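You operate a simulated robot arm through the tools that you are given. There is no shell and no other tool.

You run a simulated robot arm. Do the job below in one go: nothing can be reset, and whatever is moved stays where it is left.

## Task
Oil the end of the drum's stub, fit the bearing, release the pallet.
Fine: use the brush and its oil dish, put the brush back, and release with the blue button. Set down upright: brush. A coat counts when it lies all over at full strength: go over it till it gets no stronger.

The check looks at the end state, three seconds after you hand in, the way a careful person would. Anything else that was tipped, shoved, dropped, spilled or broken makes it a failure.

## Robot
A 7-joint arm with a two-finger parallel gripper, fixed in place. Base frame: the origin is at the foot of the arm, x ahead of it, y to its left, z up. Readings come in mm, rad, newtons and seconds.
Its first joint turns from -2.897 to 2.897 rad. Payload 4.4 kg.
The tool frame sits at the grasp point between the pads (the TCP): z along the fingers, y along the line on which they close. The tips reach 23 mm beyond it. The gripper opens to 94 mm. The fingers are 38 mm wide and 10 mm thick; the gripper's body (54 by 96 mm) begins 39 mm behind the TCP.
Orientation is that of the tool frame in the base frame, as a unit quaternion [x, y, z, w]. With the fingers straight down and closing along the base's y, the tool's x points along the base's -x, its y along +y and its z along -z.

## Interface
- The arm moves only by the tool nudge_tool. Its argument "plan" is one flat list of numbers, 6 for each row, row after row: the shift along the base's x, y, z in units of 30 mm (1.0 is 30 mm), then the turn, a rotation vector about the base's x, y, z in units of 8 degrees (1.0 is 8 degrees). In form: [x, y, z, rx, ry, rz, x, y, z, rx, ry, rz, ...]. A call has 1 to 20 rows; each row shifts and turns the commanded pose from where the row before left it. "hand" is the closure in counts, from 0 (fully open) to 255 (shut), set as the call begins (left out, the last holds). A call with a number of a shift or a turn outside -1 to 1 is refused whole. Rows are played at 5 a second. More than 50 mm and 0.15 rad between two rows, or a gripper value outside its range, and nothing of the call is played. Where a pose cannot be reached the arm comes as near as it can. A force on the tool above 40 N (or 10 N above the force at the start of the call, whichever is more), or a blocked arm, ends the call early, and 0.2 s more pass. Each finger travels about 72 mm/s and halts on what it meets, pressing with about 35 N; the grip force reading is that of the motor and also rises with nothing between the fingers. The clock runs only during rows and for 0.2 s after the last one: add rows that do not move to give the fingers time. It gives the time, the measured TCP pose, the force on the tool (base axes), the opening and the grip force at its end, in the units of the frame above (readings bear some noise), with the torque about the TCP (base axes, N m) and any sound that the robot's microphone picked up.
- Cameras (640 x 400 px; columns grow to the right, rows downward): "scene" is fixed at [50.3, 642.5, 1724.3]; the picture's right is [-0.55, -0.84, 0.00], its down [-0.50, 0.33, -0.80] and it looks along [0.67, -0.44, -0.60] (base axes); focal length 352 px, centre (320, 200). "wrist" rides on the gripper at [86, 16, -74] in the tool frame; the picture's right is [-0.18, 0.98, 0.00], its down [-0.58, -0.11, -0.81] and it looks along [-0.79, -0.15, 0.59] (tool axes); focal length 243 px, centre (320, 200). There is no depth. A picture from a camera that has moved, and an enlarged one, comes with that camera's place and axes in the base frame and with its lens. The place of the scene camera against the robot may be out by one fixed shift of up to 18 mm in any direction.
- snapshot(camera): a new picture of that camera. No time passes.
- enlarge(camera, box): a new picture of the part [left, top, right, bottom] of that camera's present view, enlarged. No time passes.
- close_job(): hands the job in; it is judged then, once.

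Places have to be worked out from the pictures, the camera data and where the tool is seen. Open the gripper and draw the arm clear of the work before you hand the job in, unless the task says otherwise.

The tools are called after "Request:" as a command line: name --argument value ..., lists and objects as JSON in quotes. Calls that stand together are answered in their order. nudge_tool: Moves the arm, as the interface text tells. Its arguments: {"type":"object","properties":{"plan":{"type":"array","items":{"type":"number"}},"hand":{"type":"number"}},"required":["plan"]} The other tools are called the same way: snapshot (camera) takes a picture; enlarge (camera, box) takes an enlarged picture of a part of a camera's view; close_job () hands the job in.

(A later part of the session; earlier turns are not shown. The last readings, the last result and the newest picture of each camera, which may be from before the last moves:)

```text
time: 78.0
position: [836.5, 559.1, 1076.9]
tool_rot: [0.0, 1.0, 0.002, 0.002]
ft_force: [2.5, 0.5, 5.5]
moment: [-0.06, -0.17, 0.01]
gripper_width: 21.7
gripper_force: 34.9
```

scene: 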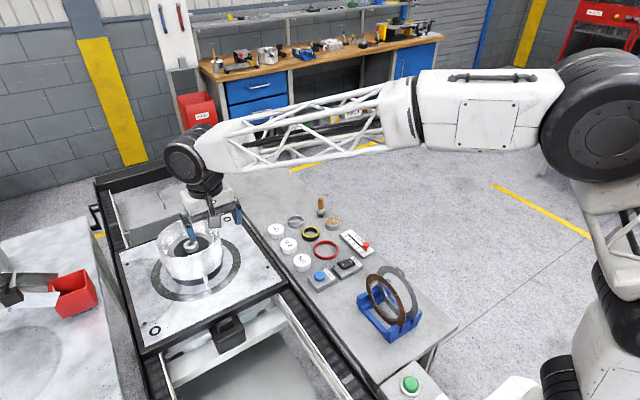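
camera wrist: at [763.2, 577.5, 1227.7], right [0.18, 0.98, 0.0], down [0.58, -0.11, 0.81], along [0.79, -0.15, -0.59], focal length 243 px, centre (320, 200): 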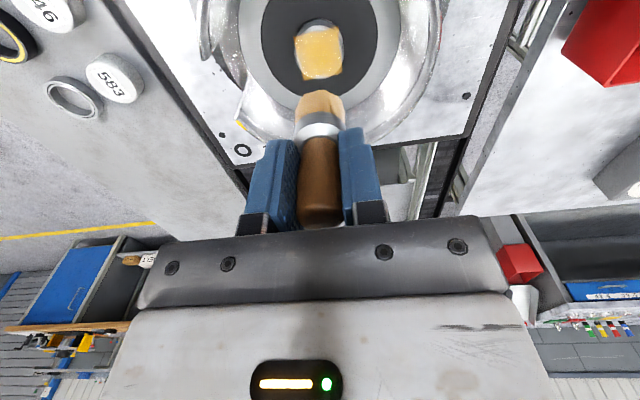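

One segment was cut short by the limit. I'll sweep across to the +x side and the +x/−y corner, then lift and compare.

Request:
nudge_tool --plan '[0.15, 0, 0, 0, 0, 0, 0.15, 0, 0, 0, 0, 0, 0.15, 0, 0, 0, 0, 0, 0.15, 0, 0, 0, 0, 0, 0.15, 0, 0, 0, 0, 0, 0.15, 0, 0, 0, 0, 0]'

Request:
nudge_tool --plan '[0, -0.144, 0, 0, 0, 0, 0, -0.144, 0, 0, 0, 0, 0, -0.144, 0, 0, 0, 0, -0.144, 0, 0, 0, 0, 0, -0.144, 0.144, 0, 0, 0, 0, -0.144, 0.288, 0, 0, 0, 0]'

Request:
nudge_tool --plan '[0, 0, 0.5, 0, 0, 0, 0, 0, 1, 0, 0, 0, 0, 0, 1, 0, 0, 0, 0, 0, 0, 0, 0, 0]'

Request:
enlarge --camera "wrist" --box '[270, 0, 370, 80]'

Request:
enlarge --camera "wrist" --box '[298, 18, 348, 80]'

Request:
enlarge --camera "scene" --box '[170, 210, 220, 260]'

```text
time: 79.4
position: [866.2, 558.5, 1076.8]
tool_rot: [0.0, 1.0, 0.002, 0.001]
ft_force: [-3.9, 0.7, 9.6]
moment: [-0.02, 0.28, -0.04]
gripper_width: 21.8
gripper_force: 35.1
```

```text
time: 80.8
position: [854.3, 558.7, 1077.4]
tool_rot: [0.001, 1.0, 0.002, 0.001]
ft_force: [0.7, -3.3, 5.3]
moment: [-0.23, -0.09, -0.01]
gripper_width: 21.6
gripper_force: 34.9
```

```text
time: 81.8
position: [852.1, 558.3, 1150.3]
tool_rot: [0.0, 1.0, 0.001, 0.002]
ft_force: [0.4, -0.6, -0.6]
moment: [-0.03, 0.01, 0.01]
gripper_width: 21.4
gripper_force: 34.9
```

```text
5.00 times, centred on (320, 40) of wrist
camera zoom: at [764.8, 575.3, 1225.4], right [0.18, 0.98, 0.0], down [0.58, -0.11, 0.81], along [0.79, -0.15, -0.59], focal length 1213 px, centre (320, 1000)
```

zoom: 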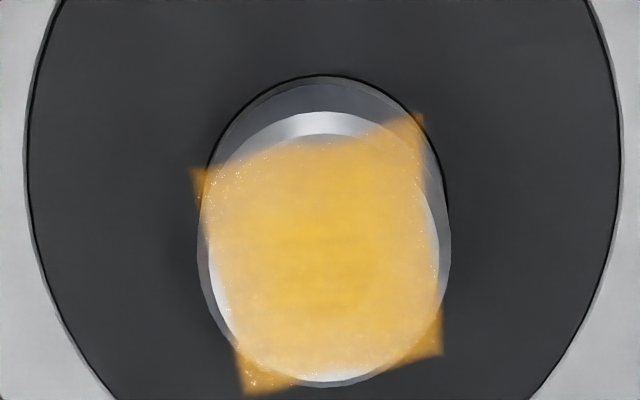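

```text
6.45 times, centred on (323, 49) of wrist
camera zoom: at [764.8, 575.3, 1225.4], right [0.18, 0.98, 0.0], down [0.58, -0.11, 0.81], along [0.79, -0.15, -0.59], focal length 1565 px, centre (301, 1174)
```

zoom: 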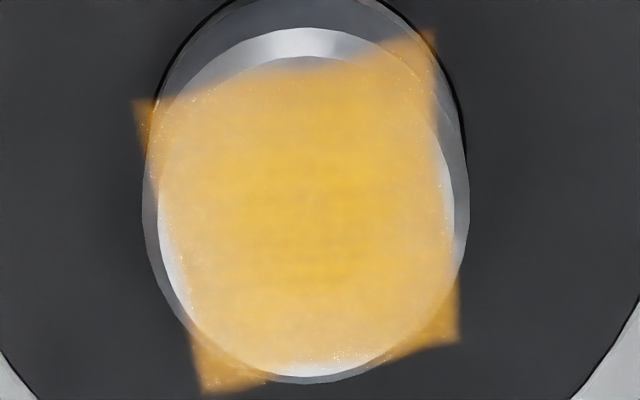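

```text
8.00 times, centred on (195, 235) of scene
camera zoom: at [50.3, 642.5, 1724.3], right [-0.55, -0.84, 0.0], down [-0.5, 0.33, -0.8], along [0.67, -0.44, -0.6], focal length 2819 px, centre (1320, -80)
```

zoom: 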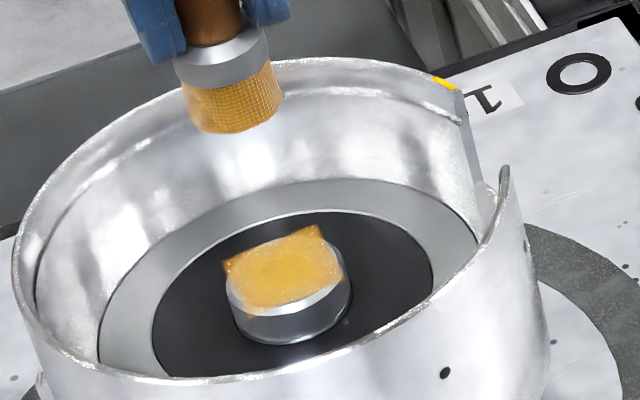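

A fresh dip and another lap made no visible change, so the coat is at full strength. I'll carry the brush back to its place by the dish.

Request:
nudge_tool --plan '[0.047, -0.945, 0, 0, 0, 0, 0.047, -0.945, 0, 0, 0, 0, 0.047, -0.945, 0, 0, 0, 0, 0.047, -0.945, 0, 0, 0, 0, 0.047, -0.945, 0, 0, 0, 0, 0.047, -0.945, 0, 0, 0, 0, 0.047, -0.945, -0.3, 0, 0, 0, 0.047, -0.945, -0.3, 0, 0, 0, 0.047, -0.945, -0.3, 0, 0, 0, 0.047, -0.945, -0.3, 0, 0, 0, 0.047, -0.945, -0.3, 0, 0, 0, 0.047, -0.945, -0.3, 0, 0, 0, 0.047, -0.945, -0.3, 0, 0, 0, 0.047, -0.945, -0.3, 0, 0, 0, 0.047, -0.945, -0.3, 0, 0, 0, 0.047, -0.945, -0.3, 0, 0, 0, 0, 0, -0.8, 0, 0, 0, 0, 0, -0.8, 0, 0, 0, 0, 0, 0, 0, 0, 0]'

Request:
snapshot --camera "wrist"

Request:
enlarge --camera "scene" --box '[280, 170, 360, 240]'

```text
time: 85.8
position: [874.2, 104.3, 1012.1]
tool_rot: [0.0, 1.0, 0.0, 0.001]
ft_force: [-0.4, -0.2, -1.1]
moment: [-0.01, 0.01, 0.0]
gripper_width: 21.7
gripper_force: 34.8
```

```text
taken
camera wrist: at [787.5, 121.3, 1087.9], right [0.18, 0.98, 0.0], down [0.58, -0.11, 0.81], along [0.79, -0.15, -0.59], focal length 243 px, centre (320, 200)
```

wrist: 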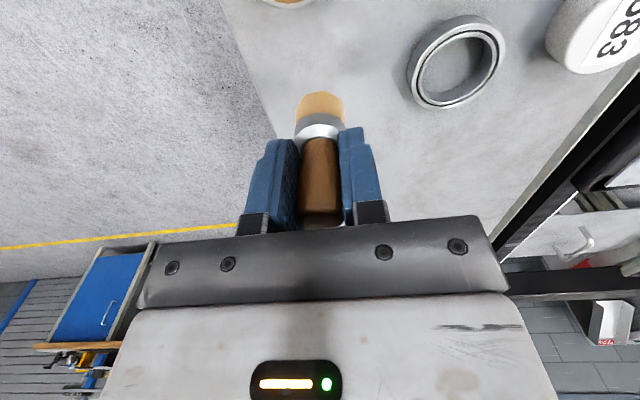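

```text
5.71 times, centred on (320, 205) of scene
camera zoom: at [50.3, 642.5, 1724.3], right [-0.55, -0.84, 0.0], down [-0.5, 0.33, -0.8], along [0.67, -0.44, -0.6], focal length 2013 px, centre (320, 171)
```

zoom: 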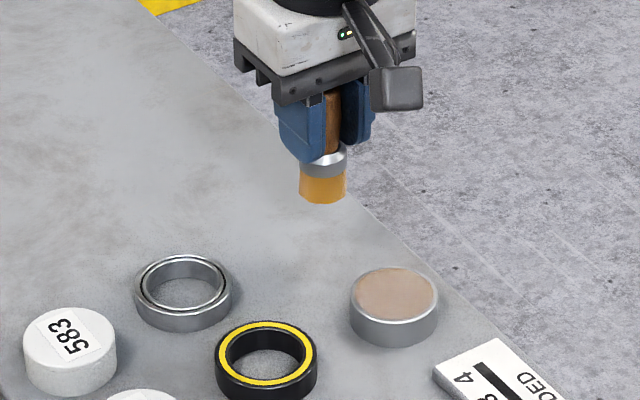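

Directly above the brush's original spot. I'll lower most of the way, then step to contact.

Request:
nudge_tool --plan '[0, 0, -0.7, 0, 0, 0, 0, 0, -0.6, 0, 0, 0, 0, 0, -0.3, 0, 0, 0, 0, 0, -0.05, 0, 0, 0, 0, 0, 0, 0, 0, 0]'

Request:
nudge_tool --plan '[0, 0, -0.033, 0, 0, 0, 0, 0, -0.033, 0, 0, 0, 0, 0, 0, 0, 0, 0]'

Request:
nudge_tool --plan '[0, 0, -0.033, 0, 0, 0, 0, 0, 0, 0, 0, 0]'

Request:
enlarge --camera "scene" --box '[290, 180, 350, 230]'

```text
time: 87.0
position: [874.7, 105.1, 962.5]
tool_rot: [0.0, 1.0, 0.001, 0.001]
ft_force: [-0.4, 0.5, -0.9]
moment: [0.01, 0.02, -0.01]
gripper_width: 21.5
gripper_force: 34.8
```

```text
time: 87.8
position: [875.5, 106.3, 960.6]
tool_rot: [0.0, 1.0, 0.001, 0.003]
ft_force: [-0.3, 1.2, -1.1]
moment: [0.04, -0.02, -0.01]
gripper_width: 21.8
gripper_force: 35.0
```

```text
time: 88.4
position: [873.5, 106.9, 960.8]
tool_rot: [0.0, 1.0, 0.001, 0.001]
ft_force: [0.1, -0.2, -0.6]
moment: [0.0, 0.02, 0.0]
gripper_width: 21.8
gripper_force: 34.5
```

```text
8.00 times, centred on (320, 205) of scene
camera zoom: at [50.3, 642.5, 1724.3], right [-0.55, -0.84, 0.0], down [-0.5, 0.33, -0.8], along [0.67, -0.44, -0.6], focal length 2819 px, centre (320, 160)
```

zoom: 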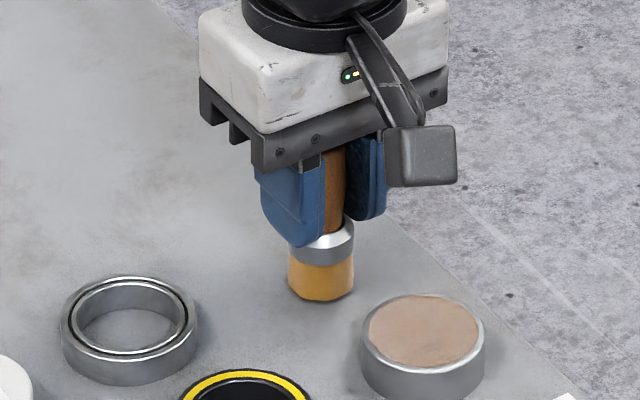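

No contact yet. I'll keep stepping down until I feel the bench.

Request:
nudge_tool --plan '[0, 0, -0.033, 0, 0, 0, 0, 0, 0, 0, 0, 0]'

Request:
nudge_tool --plan '[0, 0, -0.033, 0, 0, 0, 0, 0, 0, 0, 0, 0]'

Request:
nudge_tool --plan '[0, 0, -0.02, 0, 0, 0, 0, 0, 0, 0, 0, 0]'

```text
time: 89.0
position: [874.0, 106.7, 959.6]
tool_rot: [0.0, 1.0, 0.001, 0.002]
ft_force: [0.3, -0.9, -1.9]
moment: [0.0, -0.01, -0.02]
gripper_width: 21.2
gripper_force: 34.8
```

```text
time: 89.6
position: [874.1, 106.5, 958.4]
tool_rot: [0.0, 1.0, 0.001, 0.002]
ft_force: [0.2, 0.5, -1.4]
moment: [-0.01, -0.01, -0.02]
gripper_width: 21.5
gripper_force: 34.7
```

```text
time: 90.2
position: [874.6, 106.8, 957.1]
tool_rot: [0.0, 1.0, 0.0, 0.002]
ft_force: [-0.3, 0.1, -0.7]
moment: [-0.01, 0.0, -0.02]
gripper_width: 21.6
gripper_force: 34.4
```

Request:
nudge_tool --plan '[0, 0, -0.02, 0, 0, 0, 0, 0, 0, 0, 0, 0]'

Request:
nudge_tool --plan '[0, 0, -0.02, 0, 0, 0, 0, 0, 0, 0, 0, 0]'

Request:
enlarge --camera "wrist" --box '[240, 50, 400, 170]'

Request:
enlarge --camera "scene" --box '[300, 190, 340, 225]'

```text
time: 90.8
position: [873.8, 106.9, 957.9]
tool_rot: [0.0, 1.0, 0.001, 0.002]
ft_force: [-0.1, -0.5, -1.2]
moment: [-0.03, 0.0, -0.03]
gripper_width: 21.6
gripper_force: 34.4
```

```text
time: 91.4
position: [875.5, 107.6, 957.5]
tool_rot: [0.0, 1.0, 0.002, 0.001]
ft_force: [-0.7, 0.0, -0.1]
moment: [0.0, 0.0, -0.04]
gripper_width: 21.4
gripper_force: 34.6
```

```text
3.33 times, centred on (320, 110) of wrist
camera zoom: at [788.2, 123.0, 1032.3], right [0.18, 0.98, 0.0], down [0.58, -0.11, 0.81], along [0.79, -0.15, -0.59], focal length 809 px, centre (320, 500)
```

zoom: 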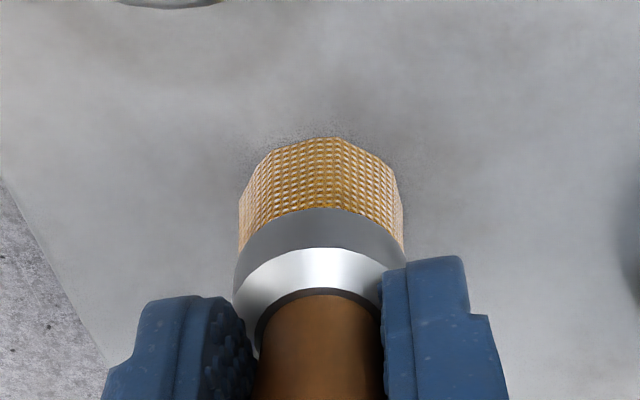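

```text
11.43 times, centred on (320, 208) of scene
camera zoom: at [50.3, 642.5, 1724.3], right [-0.55, -0.84, 0.0], down [-0.5, 0.33, -0.8], along [0.67, -0.44, -0.6], focal length 4026 px, centre (320, 114)
```

zoom: 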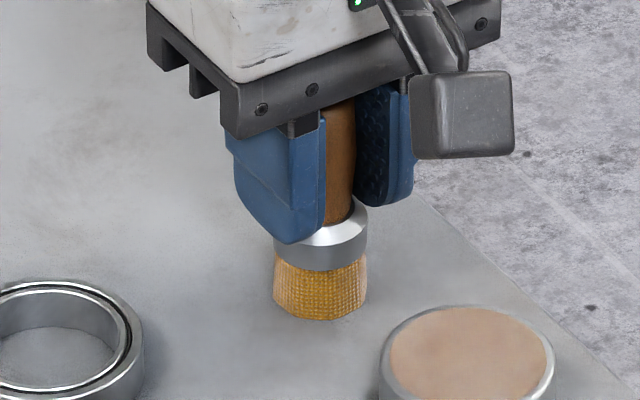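

It's very near the bench; the brush slid up a millimetre or so in the grip earlier. A few more tiny steps.

Request:
nudge_tool --plan '[0, 0, -0.017, 0, 0, 0, 0, 0, 0, 0, 0, 0]'

Request:
nudge_tool --plan '[0, 0, -0.017, 0, 0, 0, 0, 0, 0, 0, 0, 0]'

```text
time: 92.0
position: [875.7, 106.6, 956.8]
tool_rot: [0.0, 1.0, 0.002, 0.002]
ft_force: [-0.7, -2.4, 11.9]
moment: [-0.13, 0.06, -0.07]
gripper_width: 21.5
gripper_force: 34.7
```

```text
time: 92.6
position: [874.0, 106.0, 957.1]
tool_rot: [0.0, 1.0, 0.002, 0.002]
ft_force: [1.3, 4.2, 24.8]
moment: [0.15, -0.09, 0.02]
gripper_width: 21.7
gripper_force: 35.3
```

Firm contact with the bench. I'll ease off slightly and open the gripper to release the brush.

Request:
nudge_tool --plan '[0, 0, 0.02, 0, 0, 0, 0, 0, 0, 0, 0, 0]'

Request:
nudge_tool --plan '[0, 0, 0, 0, 0, 0, 0, 0, 0, 0, 0, 0, 0, 0, 0, 0, 0, 0, 0, 0, 0, 0, 0, 0, 0, 0, 0, 0, 0, 0]' --hand 60

Request:
snapshot --camera "wrist"

Request:
enlarge --camera "scene" --box '[290, 180, 350, 230]'

```text
time: 93.2
position: [875.9, 107.3, 957.3]
tool_rot: [0.0, 1.0, 0.002, 0.001]
ft_force: [9.9, 1.7, 25.4]
moment: [0.05, -0.58, 0.03]
gripper_width: 21.4
gripper_force: 35.3
```

```text
time: 94.4
position: [874.5, 106.5, 955.9]
tool_rot: [0.001, 1.0, 0.001, 0.001]
ft_force: [0.0, 0.6, 0.6]
moment: [0.02, 0.0, 0.03]
gripper_width: 71.7
gripper_force: 0.1
```

```text
taken
camera wrist: at [787.6, 123.0, 1031.1], right [0.18, 0.98, 0.0], down [0.58, -0.11, 0.81], along [0.79, -0.15, -0.59], focal length 243 px, centre (320, 200)
```

wrist: 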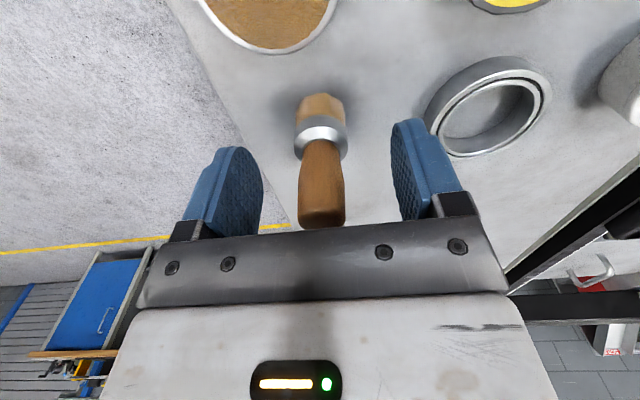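

```text
8.00 times, centred on (320, 205) of scene
camera zoom: at [50.3, 642.5, 1724.3], right [-0.55, -0.84, 0.0], down [-0.5, 0.33, -0.8], along [0.67, -0.44, -0.6], focal length 2819 px, centre (320, 160)
```

zoom: 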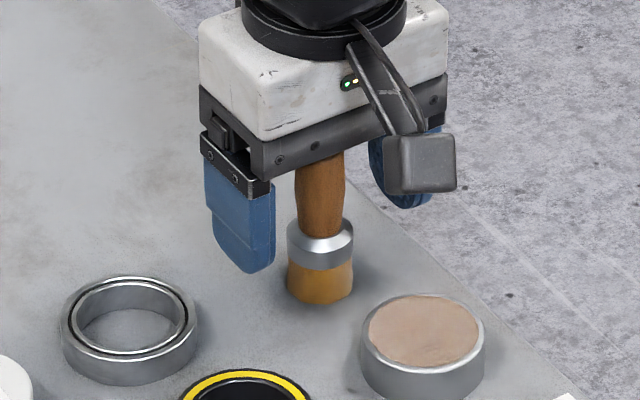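

The brush stands upright in its place. I'll lift straight up, clear of it.

Request:
nudge_tool --plan '[0, 0, 0.5, 0, 0, 0, 0, 0, 1, 0, 0, 0, 0, 0, 1, 0, 0, 0, 0, 0, 1, 0, 0, 0, -0.83, 0.77, 0, 0, 0, 0, -0.83, 0.77, 0, 0, 0, 0, -0.83, 0.77, 0, 0, 0, 0, 0, 0.77, 0, 0, 0, 0, 0, 0, 0, 0, 0, 0]'

Request:
snapshot --camera "wrist"

Request:
enlarge --camera "wrist" --box '[240, 60, 400, 180]'

Request:
enlarge --camera "scene" --box '[280, 185, 350, 235]'

```text
time: 96.4
position: [800.6, 198.9, 1059.5]
tool_rot: [0.0, 1.0, 0.001, 0.002]
ft_force: [0.2, 1.0, -0.7]
moment: [-0.01, -0.03, -0.01]
gripper_width: 72.0
gripper_force: 0.0
```

```text
taken
camera wrist: at [713.8, 215.6, 1135.6], right [0.18, 0.98, 0.0], down [0.58, -0.11, 0.81], along [0.79, -0.15, -0.59], focal length 243 px, centre (320, 200)
```

wrist: 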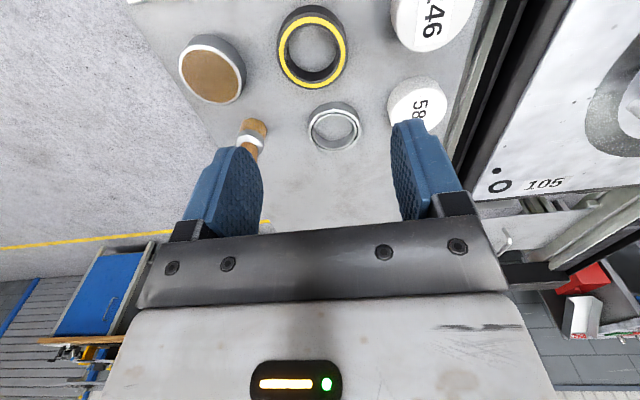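

```text
3.33 times, centred on (320, 120) of wrist
camera zoom: at [713.8, 215.6, 1135.6], right [0.18, 0.98, 0.0], down [0.58, -0.11, 0.81], along [0.79, -0.15, -0.59], focal length 809 px, centre (320, 467)
```

zoom: 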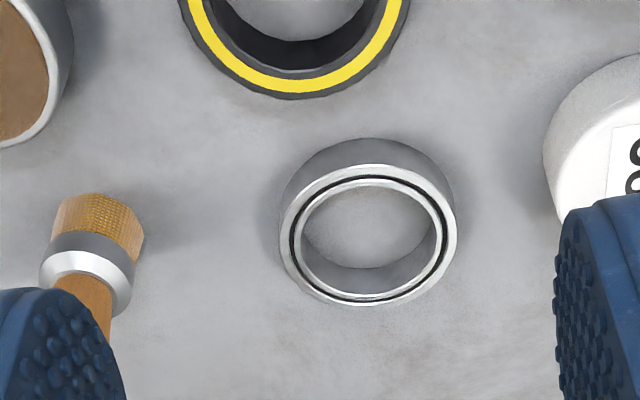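

```text
8.00 times, centred on (315, 210) of scene
camera zoom: at [50.3, 642.5, 1724.3], right [-0.55, -0.84, 0.0], down [-0.5, 0.33, -0.8], along [0.67, -0.44, -0.6], focal length 2819 px, centre (360, 120)
```

zoom: 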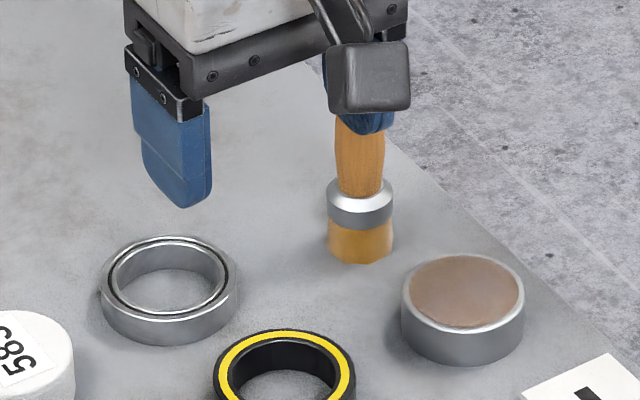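

The brush stands well. The bearing centre comes out at about (890, 200), OD about 59 mm, z from about 897 to 912. I'll move over it with the fingers at about 75 mm so they clear the white cap beside it.

Request:
nudge_tool --plan '[0.99, 0.03, 0, 0, 0, 0, 0.99, 0, 0, 0, 0, 0, 0.99, 0, 0, 0, 0, 0, 0, 0, -0.9, 0, 0, 0, 0, 0, -0.9, 0, 0, 0, 0, 0, -0.9, 0, 0, 0, 0, 0, 0, 0, 0, 0]' --hand 50

Request:
snapshot --camera "wrist"

Request:
enlarge --camera "scene" --box '[250, 170, 350, 250]'

```text
time: 98.0
position: [890.3, 198.9, 980.9]
tool_rot: [0.0, 1.0, 0.002, 0.001]
ft_force: [0.6, 0.4, 0.4]
moment: [0.05, 0.02, 0.0]
gripper_width: 75.7
gripper_force: 0.0
```

```text
taken
camera wrist: at [803.4, 215.1, 1055.1], right [0.18, 0.98, 0.0], down [0.58, -0.11, 0.81], along [0.79, -0.15, -0.59], focal length 243 px, centre (320, 200)
```

wrist: 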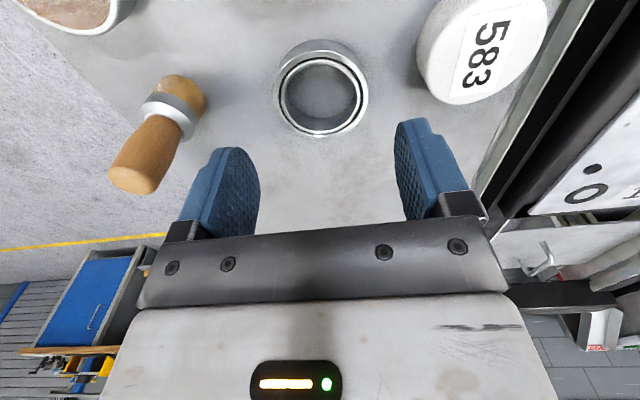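

```text
5.00 times, centred on (300, 210) of scene
camera zoom: at [50.3, 642.5, 1724.3], right [-0.55, -0.84, 0.0], down [-0.5, 0.33, -0.8], along [0.67, -0.44, -0.6], focal length 1762 px, centre (420, 150)
```

zoom: 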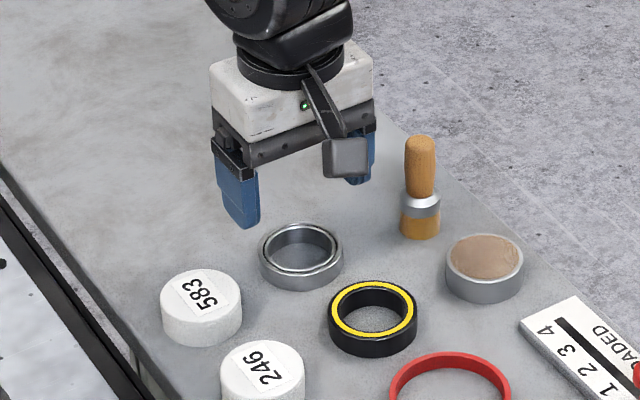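

The bearing is about 1.8 mm to +y of the grip centre. I'll correct and lower partway, then check.

Request:
nudge_tool --plan '[-0.02, 0.06, -0.5, 0, 0, 0, 0, 0, -0.5, 0, 0, 0, 0, 0, 0, 0, 0, 0]'

Request:
snapshot --camera "wrist"

Request:
enlarge --camera "scene" --box '[260, 180, 340, 240]'

```text
time: 98.8
position: [889.1, 201.2, 949.5]
tool_rot: [0.0, 1.0, 0.0, 0.002]
ft_force: [-0.7, -0.2, 0.3]
moment: [0.0, 0.0, 0.01]
gripper_width: 75.6
gripper_force: 0.1
```

```text
taken
camera wrist: at [802.3, 217.0, 1024.9], right [0.18, 0.98, 0.0], down [0.58, -0.11, 0.81], along [0.79, -0.15, -0.59], focal length 243 px, centre (320, 200)
```

wrist: 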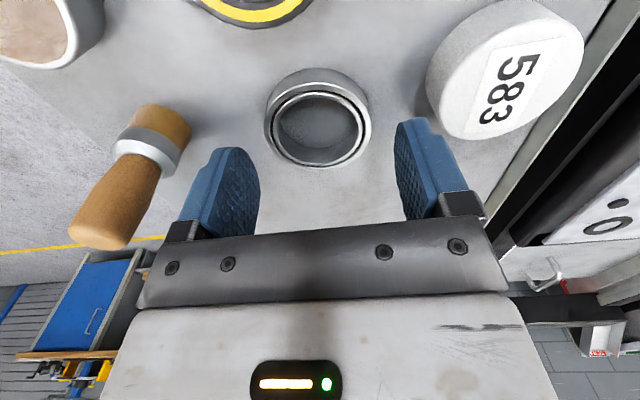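

```text
6.67 times, centred on (300, 210) of scene
camera zoom: at [50.3, 642.5, 1724.3], right [-0.55, -0.84, 0.0], down [-0.5, 0.33, -0.8], along [0.67, -0.44, -0.6], focal length 2349 px, centre (453, 133)
```

zoom: 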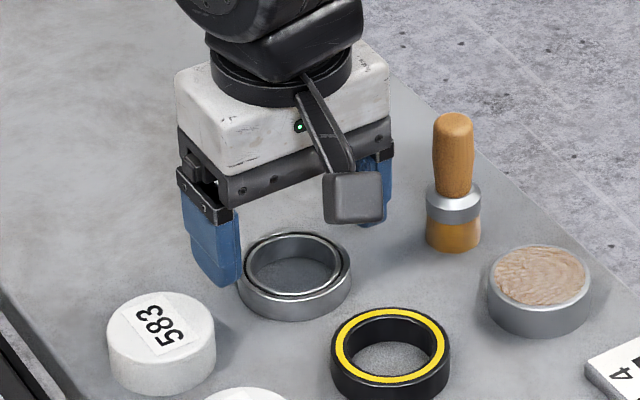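

Well aligned. I'll lower the last 23 mm so the tips are about 6 mm above the bench.

Request:
nudge_tool --plan '[0, 0, -0.3, 0, 0, 0, 0, 0, -0.3, 0, 0, 0, 0, 0, -0.18, 0, 0, 0, 0, 0, 0, 0, 0, 0]'

Request:
snapshot --camera "wrist"

Request:
enlarge --camera "scene" --box '[260, 180, 340, 240]'

```text
time: 99.8
position: [889.7, 202.8, 925.7]
tool_rot: [0.0, 1.0, 0.0, 0.002]
ft_force: [0.1, 0.6, -0.8]
moment: [-0.03, -0.01, -0.01]
gripper_width: 75.7
gripper_force: 0.0
```

```text
taken
camera wrist: at [801.7, 218.4, 1000.9], right [0.18, 0.98, 0.0], down [0.58, -0.11, 0.81], along [0.79, -0.15, -0.59], focal length 243 px, centre (320, 200)
```

wrist: 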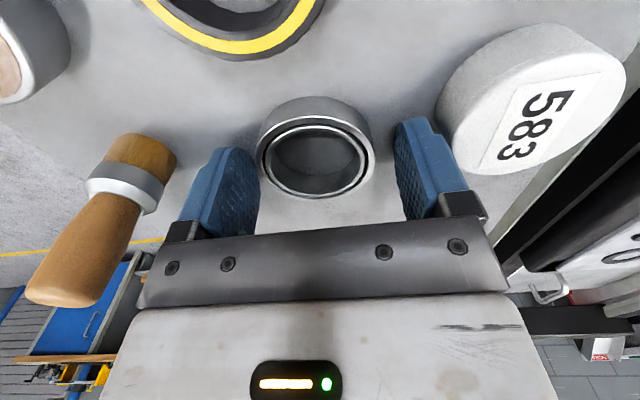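

```text
6.67 times, centred on (300, 210) of scene
camera zoom: at [50.3, 642.5, 1724.3], right [-0.55, -0.84, 0.0], down [-0.5, 0.33, -0.8], along [0.67, -0.44, -0.6], focal length 2349 px, centre (453, 133)
```

zoom: 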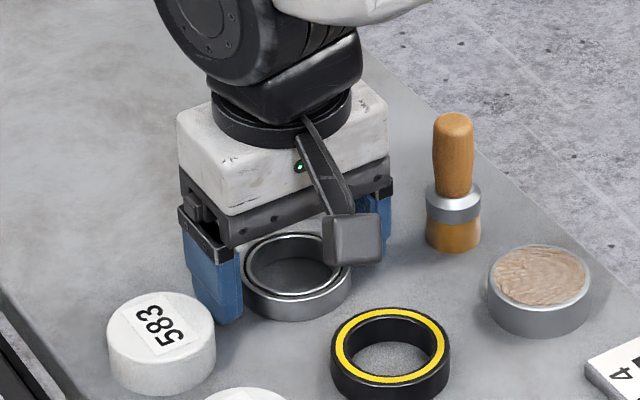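

Centre offset is about 2 mm; I'll correct it and close on the bearing.

Request:
nudge_tool --plan '[0.04, -0.06, 0, 0, 0, 0, 0, 0, 0, 0, 0, 0]'

Request:
nudge_tool --plan '[0, 0, 0, 0, 0, 0, 0, 0, 0, 0, 0, 0, 0, 0, 0, 0, 0, 0, 0, 0, 0, 0, 0, 0]' --hand 255

Request:
snapshot --camera "wrist"

Request:
enlarge --camera "wrist" --box '[240, 90, 400, 220]'

Request:
enlarge --camera "scene" --box '[260, 180, 340, 240]'

```text
time: 100.4
position: [890.2, 201.6, 927.3]
tool_rot: [0.0, 1.0, 0.001, 0.002]
ft_force: [0.6, 0.4, -0.2]
moment: [0.03, 0.03, -0.01]
gripper_width: 75.8
gripper_force: 0.0
```

```text
time: 101.4
position: [890.8, 201.2, 926.6]
tool_rot: [0.0, 1.0, 0.001, 0.002]
ft_force: [0.3, -0.1, -0.2]
moment: [-0.06, 0.02, 0.02]
gripper_width: 59.0
gripper_force: 34.9
```

```text
taken
camera wrist: at [803.1, 217.2, 1001.9], right [0.18, 0.98, 0.0], down [0.58, -0.11, 0.81], along [0.79, -0.15, -0.59], focal length 243 px, centre (320, 200)
```

wrist: 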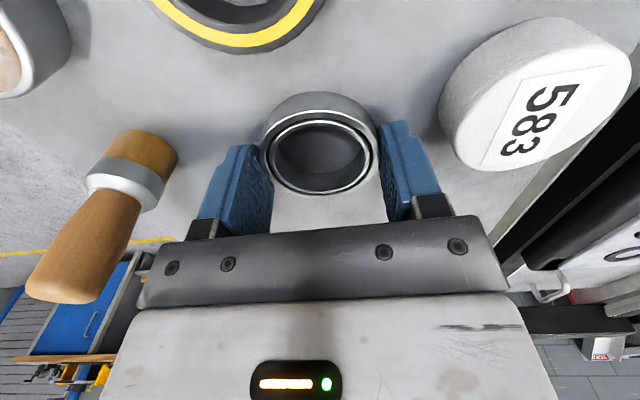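

```text
3.08 times, centred on (320, 155) of wrist
camera zoom: at [803.1, 217.2, 1001.9], right [0.18, 0.98, 0.0], down [0.58, -0.11, 0.81], along [0.79, -0.15, -0.59], focal length 746 px, centre (320, 338)
```

zoom: 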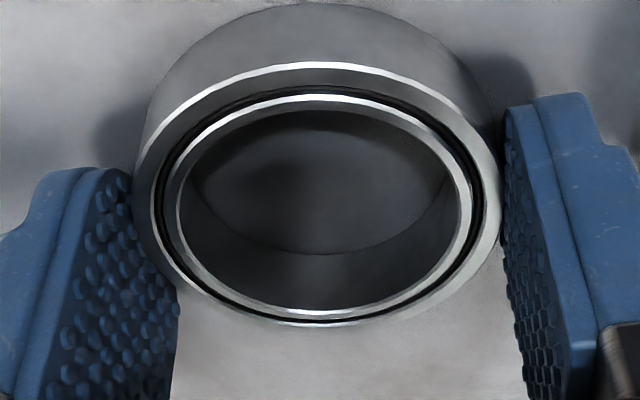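

```text
6.67 times, centred on (300, 210) of scene
camera zoom: at [50.3, 642.5, 1724.3], right [-0.55, -0.84, 0.0], down [-0.5, 0.33, -0.8], along [0.67, -0.44, -0.6], focal length 2349 px, centre (453, 133)
```

zoom: 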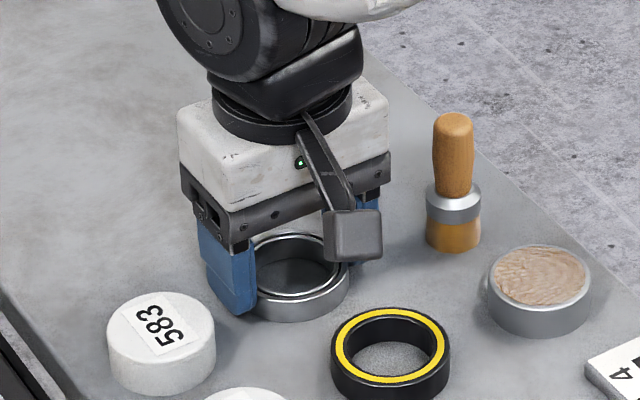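

Gripped at 59.0 mm. From this view the bearing's centre sits at camera + (88.4, −16.6), with its top 90.5 mm below the camera. I'll lift it and carry it to above the stub.

Request:
nudge_tool --plan '[0, 0, 0.3, 0, 0, 0, 0, 0, 0.7, 0, 0, 0, 0, 0, 1, 0, 0, 0, 0, 0, 1, 0, 0, 0, 0, 0, 1, 0, 0, 0, 0, 0, 1, 0, 0, 0, 0, 0, 1, 0, 0, 0, 0, 0, 0.2, 0, 0, 0, 0, 0, 0, 0, 0, 0]'

Request:
enlarge --camera "wrist" --box '[240, 90, 400, 220]'

Request:
enlarge --camera "scene" --box '[240, 130, 360, 240]'

```text
time: 103.4
position: [889.2, 201.0, 1113.7]
tool_rot: [0.0, 1.0, 0.001, 0.002]
ft_force: [-0.6, -0.5, -0.7]
moment: [0.03, 0.01, -0.01]
gripper_width: 0.0
gripper_force: 35.6
```

```text
3.08 times, centred on (320, 155) of wrist
camera zoom: at [802.4, 217.2, 1189.3], right [0.18, 0.98, 0.0], down [0.58, -0.11, 0.81], along [0.79, -0.15, -0.59], focal length 746 px, centre (320, 338)
```

zoom: 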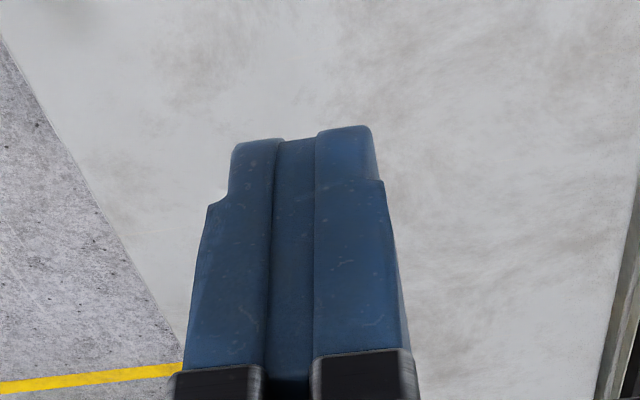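

```text
3.64 times, centred on (300, 185) of scene
camera zoom: at [50.3, 642.5, 1724.3], right [-0.55, -0.84, 0.0], down [-0.5, 0.33, -0.8], along [0.67, -0.44, -0.6], focal length 1281 px, centre (393, 254)
```

zoom: 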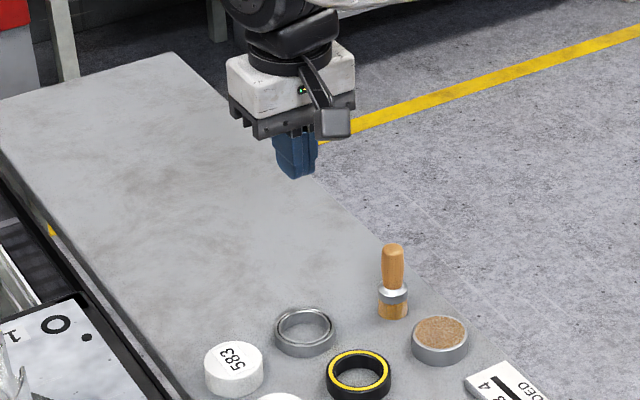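

The bearing slipped out; it stayed standing on the bench, so the grip was too shallow. I'll reopen and come back down to re-measure its position.

Request:
nudge_tool --plan '[0, 0, 0, 0, 0, 0, 0, 0, 0, 0, 0, 0, 0, 0, 0, 0, 0, 0, 0, 0, -1, 0, 0, 0, 0, 0, -1, 0, 0, 0, 0, 0, -1, 0, 0, 0, 0, 0, -1, 0, 0, 0, 0, 0, -0.46, 0, 0, 0, 0, 0, 0, 0, 0, 0]' --hand 50

Request:
snapshot --camera "wrist"

Request:
enlarge --camera "wrist" --box '[240, 30, 400, 150]'

Request:
enlarge --camera "scene" --box '[260, 180, 340, 240]'

```text
time: 105.4
position: [888.7, 200.0, 979.8]
tool_rot: [-0.001, 1.0, 0.001, 0.002]
ft_force: [-1.0, -0.3, 0.2]
moment: [0.03, 0.02, 0.0]
gripper_width: 75.5
gripper_force: 0.2
```

```text
taken
camera wrist: at [801.1, 216.6, 1053.9], right [0.18, 0.98, 0.0], down [0.58, -0.11, 0.81], along [0.79, -0.15, -0.59], focal length 243 px, centre (320, 200)
```

wrist: 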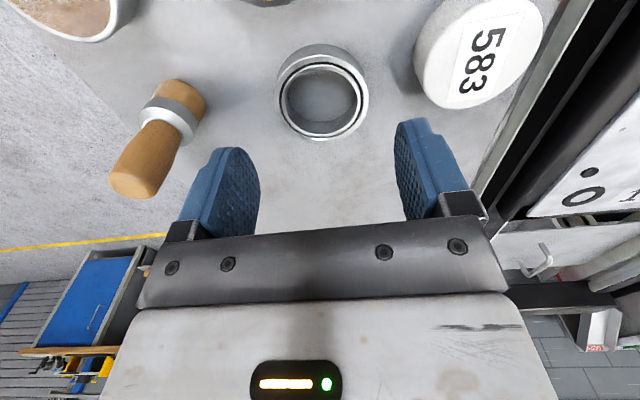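

```text
3.33 times, centred on (320, 90) of wrist
camera zoom: at [801.1, 216.6, 1053.9], right [0.18, 0.98, 0.0], down [0.58, -0.11, 0.81], along [0.79, -0.15, -0.59], focal length 809 px, centre (320, 567)
```

zoom: 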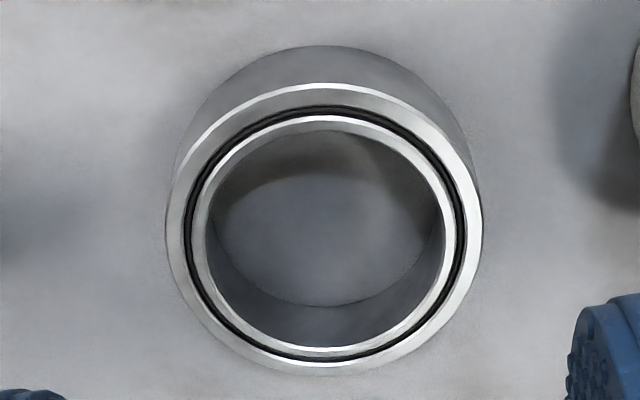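

```text
6.67 times, centred on (300, 210) of scene
camera zoom: at [50.3, 642.5, 1724.3], right [-0.55, -0.84, 0.0], down [-0.5, 0.33, -0.8], along [0.67, -0.44, -0.6], focal length 2349 px, centre (453, 133)
```

zoom: 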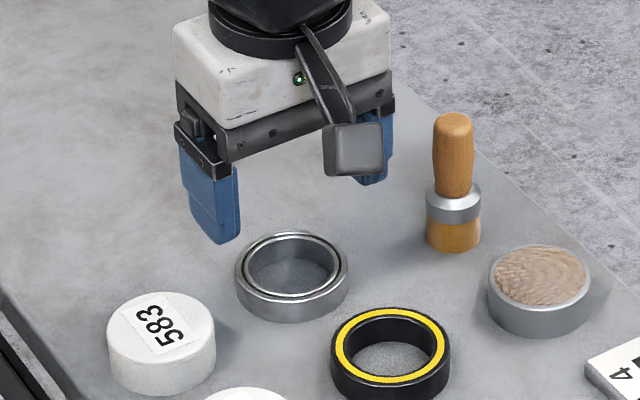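

The bearing is upright at about (888.7, 201). I'll lower again, this time deeper, feeling for the bench with the fingertips.

Request:
nudge_tool --plan '[0.01, 0.033, -0.6, 0, 0, 0, 0, 0, -0.6, 0, 0, 0, 0, 0, -0.5, 0, 0, 0, 0, 0, -0.12, 0, 0, 0, 0, 0, 0, 0, 0, 0]'

Request:
nudge_tool --plan '[0, 0, -0.05, 0, 0, 0, 0, 0, 0, 0, 0, 0]'

Request:
nudge_tool --plan '[0, 0, -0.033, 0, 0, 0, 0, 0, 0, 0, 0, 0]'

Request:
snapshot --camera "wrist"

Request:
enlarge --camera "scene" --box '[270, 195, 320, 235]'

```text
time: 106.6
position: [889.9, 200.7, 922.6]
tool_rot: [0.001, 1.0, 0.001, 0.001]
ft_force: [1.3, 0.2, 1.0]
moment: [0.02, -0.03, 0.03]
gripper_width: 75.6
gripper_force: 0.1
```

```text
time: 107.2
position: [889.3, 201.2, 923.9]
tool_rot: [0.0, 1.0, 0.001, 0.001]
ft_force: [-19.1, 0.4, 23.1]
moment: [-0.95, 0.87, -0.76]
gripper_width: 75.8
gripper_force: 0.5
```

```text
time: 107.6
position: [889.7, 199.8, 922.8]
tool_rot: [-0.001, 1.0, 0.001, 0.002]
ft_force: [-0.1, 0.4, 2.5]
moment: [-0.14, 0.06, -0.02]
gripper_width: 75.5
gripper_force: 0.0
stopped in row 1: the force on the tool passed its limit at 42 N (the readings are from after the stop); the commanded pose is now the measured one
```

```text
taken
camera wrist: at [802.9, 216.9, 998.3], right [0.18, 0.98, 0.0], down [0.58, -0.11, 0.81], along [0.79, -0.15, -0.59], focal length 243 px, centre (320, 200)
```

wrist: 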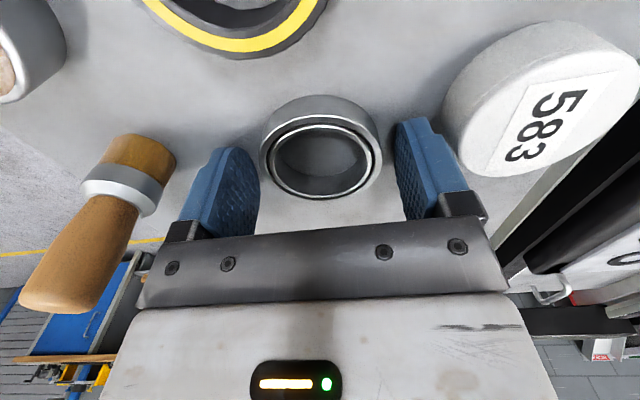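

```text
10.00 times, centred on (295, 215) of scene
camera zoom: at [50.3, 642.5, 1724.3], right [-0.55, -0.84, 0.0], down [-0.5, 0.33, -0.8], along [0.67, -0.44, -0.6], focal length 3523 px, centre (570, 50)
```

zoom: 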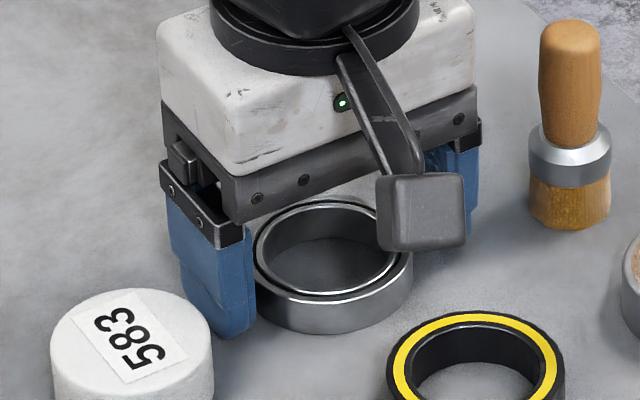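

The tips touch the bench at TCP z≈922.9, so the bench is at z≈900. I'll raise 1 mm, recentre, and close for a deeper grip.

Request:
nudge_tool --plan '[-0.02, 0.02, 0.045, 0, 0, 0, 0, 0, 0, 0, 0, 0]'

Request:
nudge_tool --plan '[0, 0, 0, 0, 0, 0, 0, 0, 0, 0, 0, 0, 0, 0, 0, 0, 0, 0, 0, 0, 0, 0, 0, 0, 0, 0, 0, 0, 0, 0]' --hand 255

Request:
enlarge --camera "wrist" --box '[240, 90, 400, 220]'

Request:
enlarge --camera "scene" --box '[270, 195, 320, 235]'

```text
time: 108.2
position: [888.5, 201.8, 922.8]
tool_rot: [0.0, 1.0, 0.002, 0.002]
ft_force: [-0.5, -1.1, 0.0]
moment: [0.01, 0.01, 0.02]
gripper_width: 75.5
gripper_force: 0.0
```

```text
time: 109.4
position: [889.5, 201.7, 922.8]
tool_rot: [0.001, 1.0, 0.002, 0.003]
ft_force: [-0.3, 0.4, 0.3]
moment: [0.0, -0.02, 0.02]
gripper_width: 59.2
gripper_force: 35.1
```

```text
3.08 times, centred on (320, 155) of wrist
camera zoom: at [802.2, 217.8, 999.1], right [0.18, 0.98, 0.0], down [0.58, -0.11, 0.81], along [0.79, -0.15, -0.59], focal length 746 px, centre (320, 338)
```

zoom: 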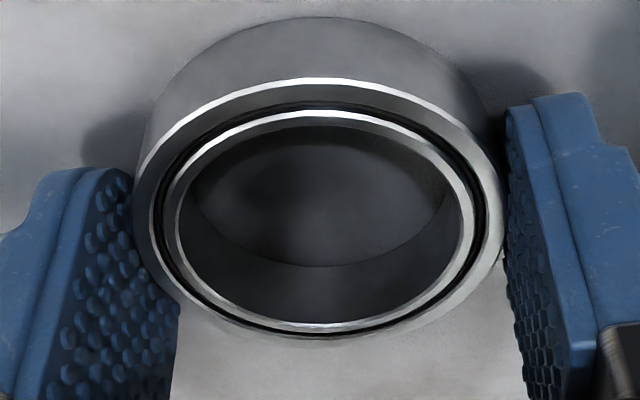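

```text
10.00 times, centred on (295, 215) of scene
camera zoom: at [50.3, 642.5, 1724.3], right [-0.55, -0.84, 0.0], down [-0.5, 0.33, -0.8], along [0.67, -0.44, -0.6], focal length 3523 px, centre (570, 50)
```

zoom: 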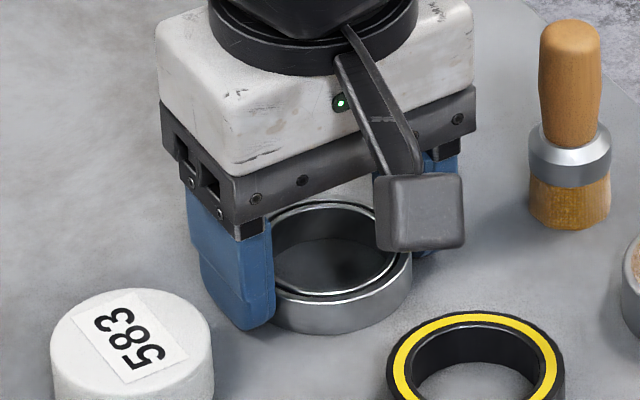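

Gripped at 59.2 mm, about 3 mm deeper. I'll lift very slowly at first and check whether it comes along.

Request:
nudge_tool --plan '[0, 0, 0.05, 0, 0, 0, 0, 0, 0.05, 0, 0, 0, 0, 0, 0.05, 0, 0, 0, 0, 0, 0.05, 0, 0, 0, 0, 0, 0.05, 0, 0, 0, 0, 0, 0, 0, 0, 0]'

Request:
enlarge --camera "wrist" --box '[240, 90, 400, 220]'

Request:
enlarge --camera "scene" --box '[270, 195, 320, 235]'

```text
time: 110.8
position: [889.3, 202.3, 930.6]
tool_rot: [0.0, 1.0, 0.002, 0.002]
ft_force: [0.2, -0.2, -1.9]
moment: [0.03, 0.01, 0.01]
gripper_width: 59.4
gripper_force: 35.0
```

```text
3.08 times, centred on (320, 155) of wrist
camera zoom: at [803.0, 218.0, 1006.1], right [0.18, 0.98, 0.0], down [0.58, -0.11, 0.81], along [0.79, -0.15, -0.59], focal length 746 px, centre (320, 338)
```

zoom: 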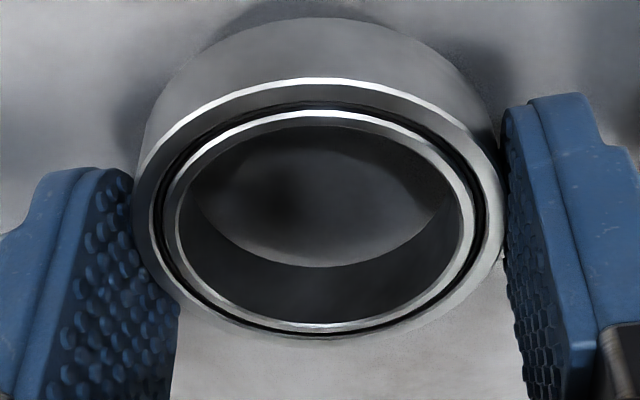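

```text
10.00 times, centred on (295, 215) of scene
camera zoom: at [50.3, 642.5, 1724.3], right [-0.55, -0.84, 0.0], down [-0.5, 0.33, -0.8], along [0.67, -0.44, -0.6], focal length 3523 px, centre (570, 50)
```

zoom: 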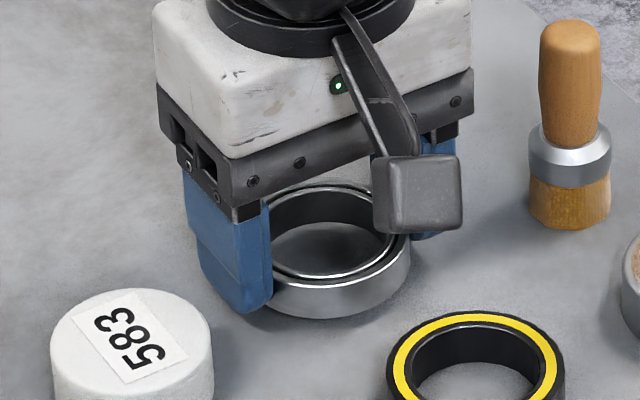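

The bearing is lifted with the gripper. I'll raise it gently with a smooth ramp.

Request:
nudge_tool --plan '[0, 0, 0.08, 0, 0, 0, 0, 0, 0.15, 0, 0, 0, 0, 0, 0.22, 0, 0, 0, 0, 0, 0.3, 0, 0, 0, 0, 0, 0.35, 0, 0, 0, 0, 0, 0.4, 0, 0, 0, 0, 0, 0.4, 0, 0, 0, 0, 0, 0.4, 0, 0, 0, 0, 0, 0.4, 0, 0, 0, 0, 0, 0.4, 0, 0, 0, 0, 0, 0.4, 0, 0, 0, 0, 0, 0.4, 0, 0, 0, 0, 0, 0.4, 0, 0, 0, 0, 0, 0.4, 0, 0, 0, 0, 0, 0.35, 0, 0, 0, 0, 0, 0.3, 0, 0, 0, 0, 0, 0.25, 0, 0, 0, 0, 0, 0.15, 0, 0, 0, 0, 0, 0.08, 0, 0, 0, 0, 0, 0, 0, 0, 0]'

Request:
enlarge --camera "wrist" --box '[240, 90, 400, 220]'

Request:
enlarge --camera "scene" --box '[240, 130, 360, 240]'

```text
time: 115.0
position: [890.5, 198.9, 1106.6]
tool_rot: [-0.001, 1.0, 0.003, 0.002]
ft_force: [-0.4, 0.6, -1.6]
moment: [0.04, 0.03, 0.0]
gripper_width: 59.1
gripper_force: 34.8
```

```text
3.08 times, centred on (320, 155) of wrist
camera zoom: at [802.1, 215.5, 1181.1], right [0.18, 0.98, 0.0], down [0.58, -0.11, 0.81], along [0.79, -0.15, -0.59], focal length 746 px, centre (320, 338)
```

zoom: 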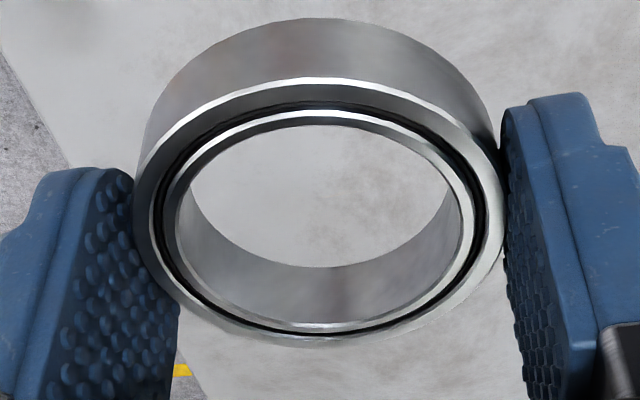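

```text
3.64 times, centred on (300, 185) of scene
camera zoom: at [50.3, 642.5, 1724.3], right [-0.55, -0.84, 0.0], down [-0.5, 0.33, -0.8], along [0.67, -0.44, -0.6], focal length 1281 px, centre (393, 254)
```

zoom: 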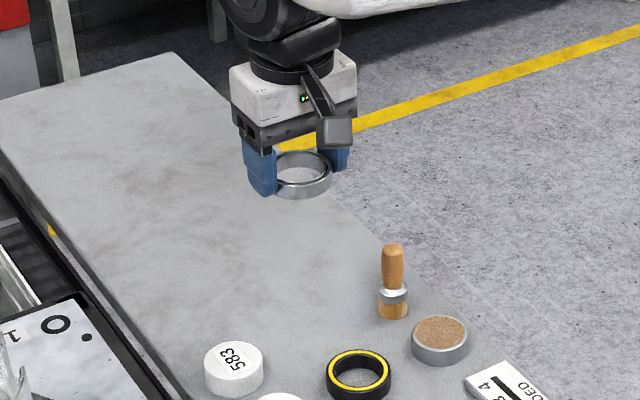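

The bearing is held firmly; its centre is at camera + (87.6, −16.5) and its bottom 100 mm below the camera. I'll carry it smoothly to above the stub, trimming out the small tilt.

Request:
nudge_tool --plan '[-0.031, 0.3, 0, -0.032, 0.028, 0, -0.063, 0.6, 0, 0, 0, 0, -0.094, 0.9, 0, 0, 0, 0, -0.094, 0.9, 0, 0, 0, 0, -0.094, 0.9, 0, 0, 0, 0, -0.094, 0.9, 0, 0, 0, 0, -0.094, 0.9, 0, 0, 0, 0, -0.094, 0.9, 0, 0, 0, 0, -0.094, 0.9, 0, 0, 0, 0, -0.094, 0.9, 0, 0, 0, 0, -0.094, 0.9, 0, 0, 0, 0, -0.094, 0.9, 0, 0, 0, 0, -0.094, 0.9, 0, 0, 0, 0, -0.069, 0.66, 0, 0, 0, 0, -0.042, 0.4, 0, 0, 0, 0, -0.021, 0.2, 0, 0, 0, 0, 0, 0, 0, 0, 0, 0, 0, 0, 0, 0, 0, 0]'

Request:
snapshot --camera "wrist"

Request:
enlarge --camera "wrist" --box '[240, 0, 400, 220]'

Request:
enlarge --camera "scene" --box '[140, 160, 260, 280]'

```text
time: 118.8
position: [851.2, 563.1, 1108.4]
tool_rot: [0.0, 1.0, 0.0, 0.0]
ft_force: [0.1, 0.1, -1.2]
moment: [-0.01, -0.01, 0.01]
gripper_width: 59.3
gripper_force: 34.9
```

```text
taken
camera wrist: at [763.8, 580.3, 1182.7], right [0.18, 0.98, 0.0], down [0.58, -0.11, 0.81], along [0.79, -0.15, -0.59], focal length 243 px, centre (320, 200)
```

wrist: 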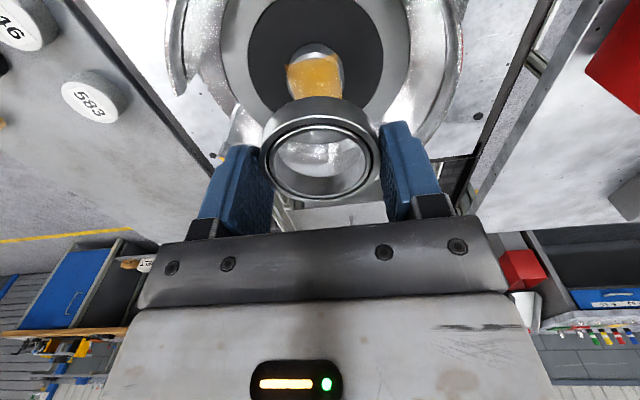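

```text
1.82 times, centred on (320, 110) of wrist
camera zoom: at [763.8, 580.3, 1182.7], right [0.18, 0.98, 0.0], down [0.58, -0.11, 0.81], along [0.79, -0.15, -0.59], focal length 441 px, centre (320, 364)
```

zoom: 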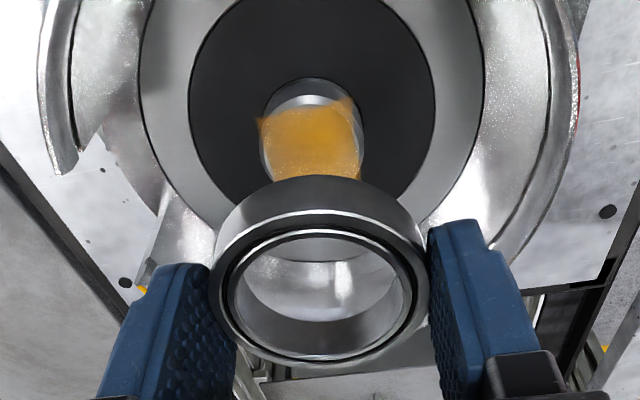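

```text
3.33 times, centred on (200, 220) of scene
camera zoom: at [50.3, 642.5, 1724.3], right [-0.55, -0.84, 0.0], down [-0.5, 0.33, -0.8], along [0.67, -0.44, -0.6], focal length 1174 px, centre (720, 133)
```

zoom: 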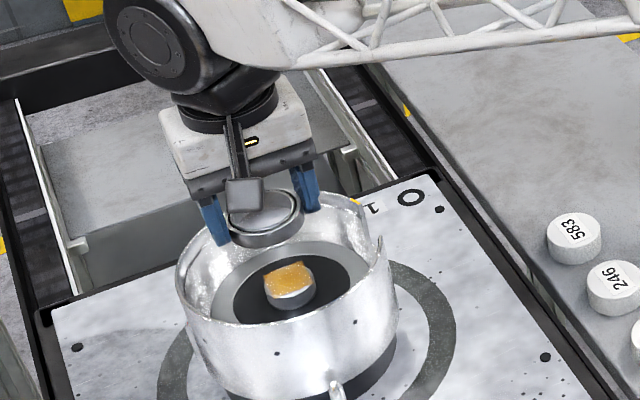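

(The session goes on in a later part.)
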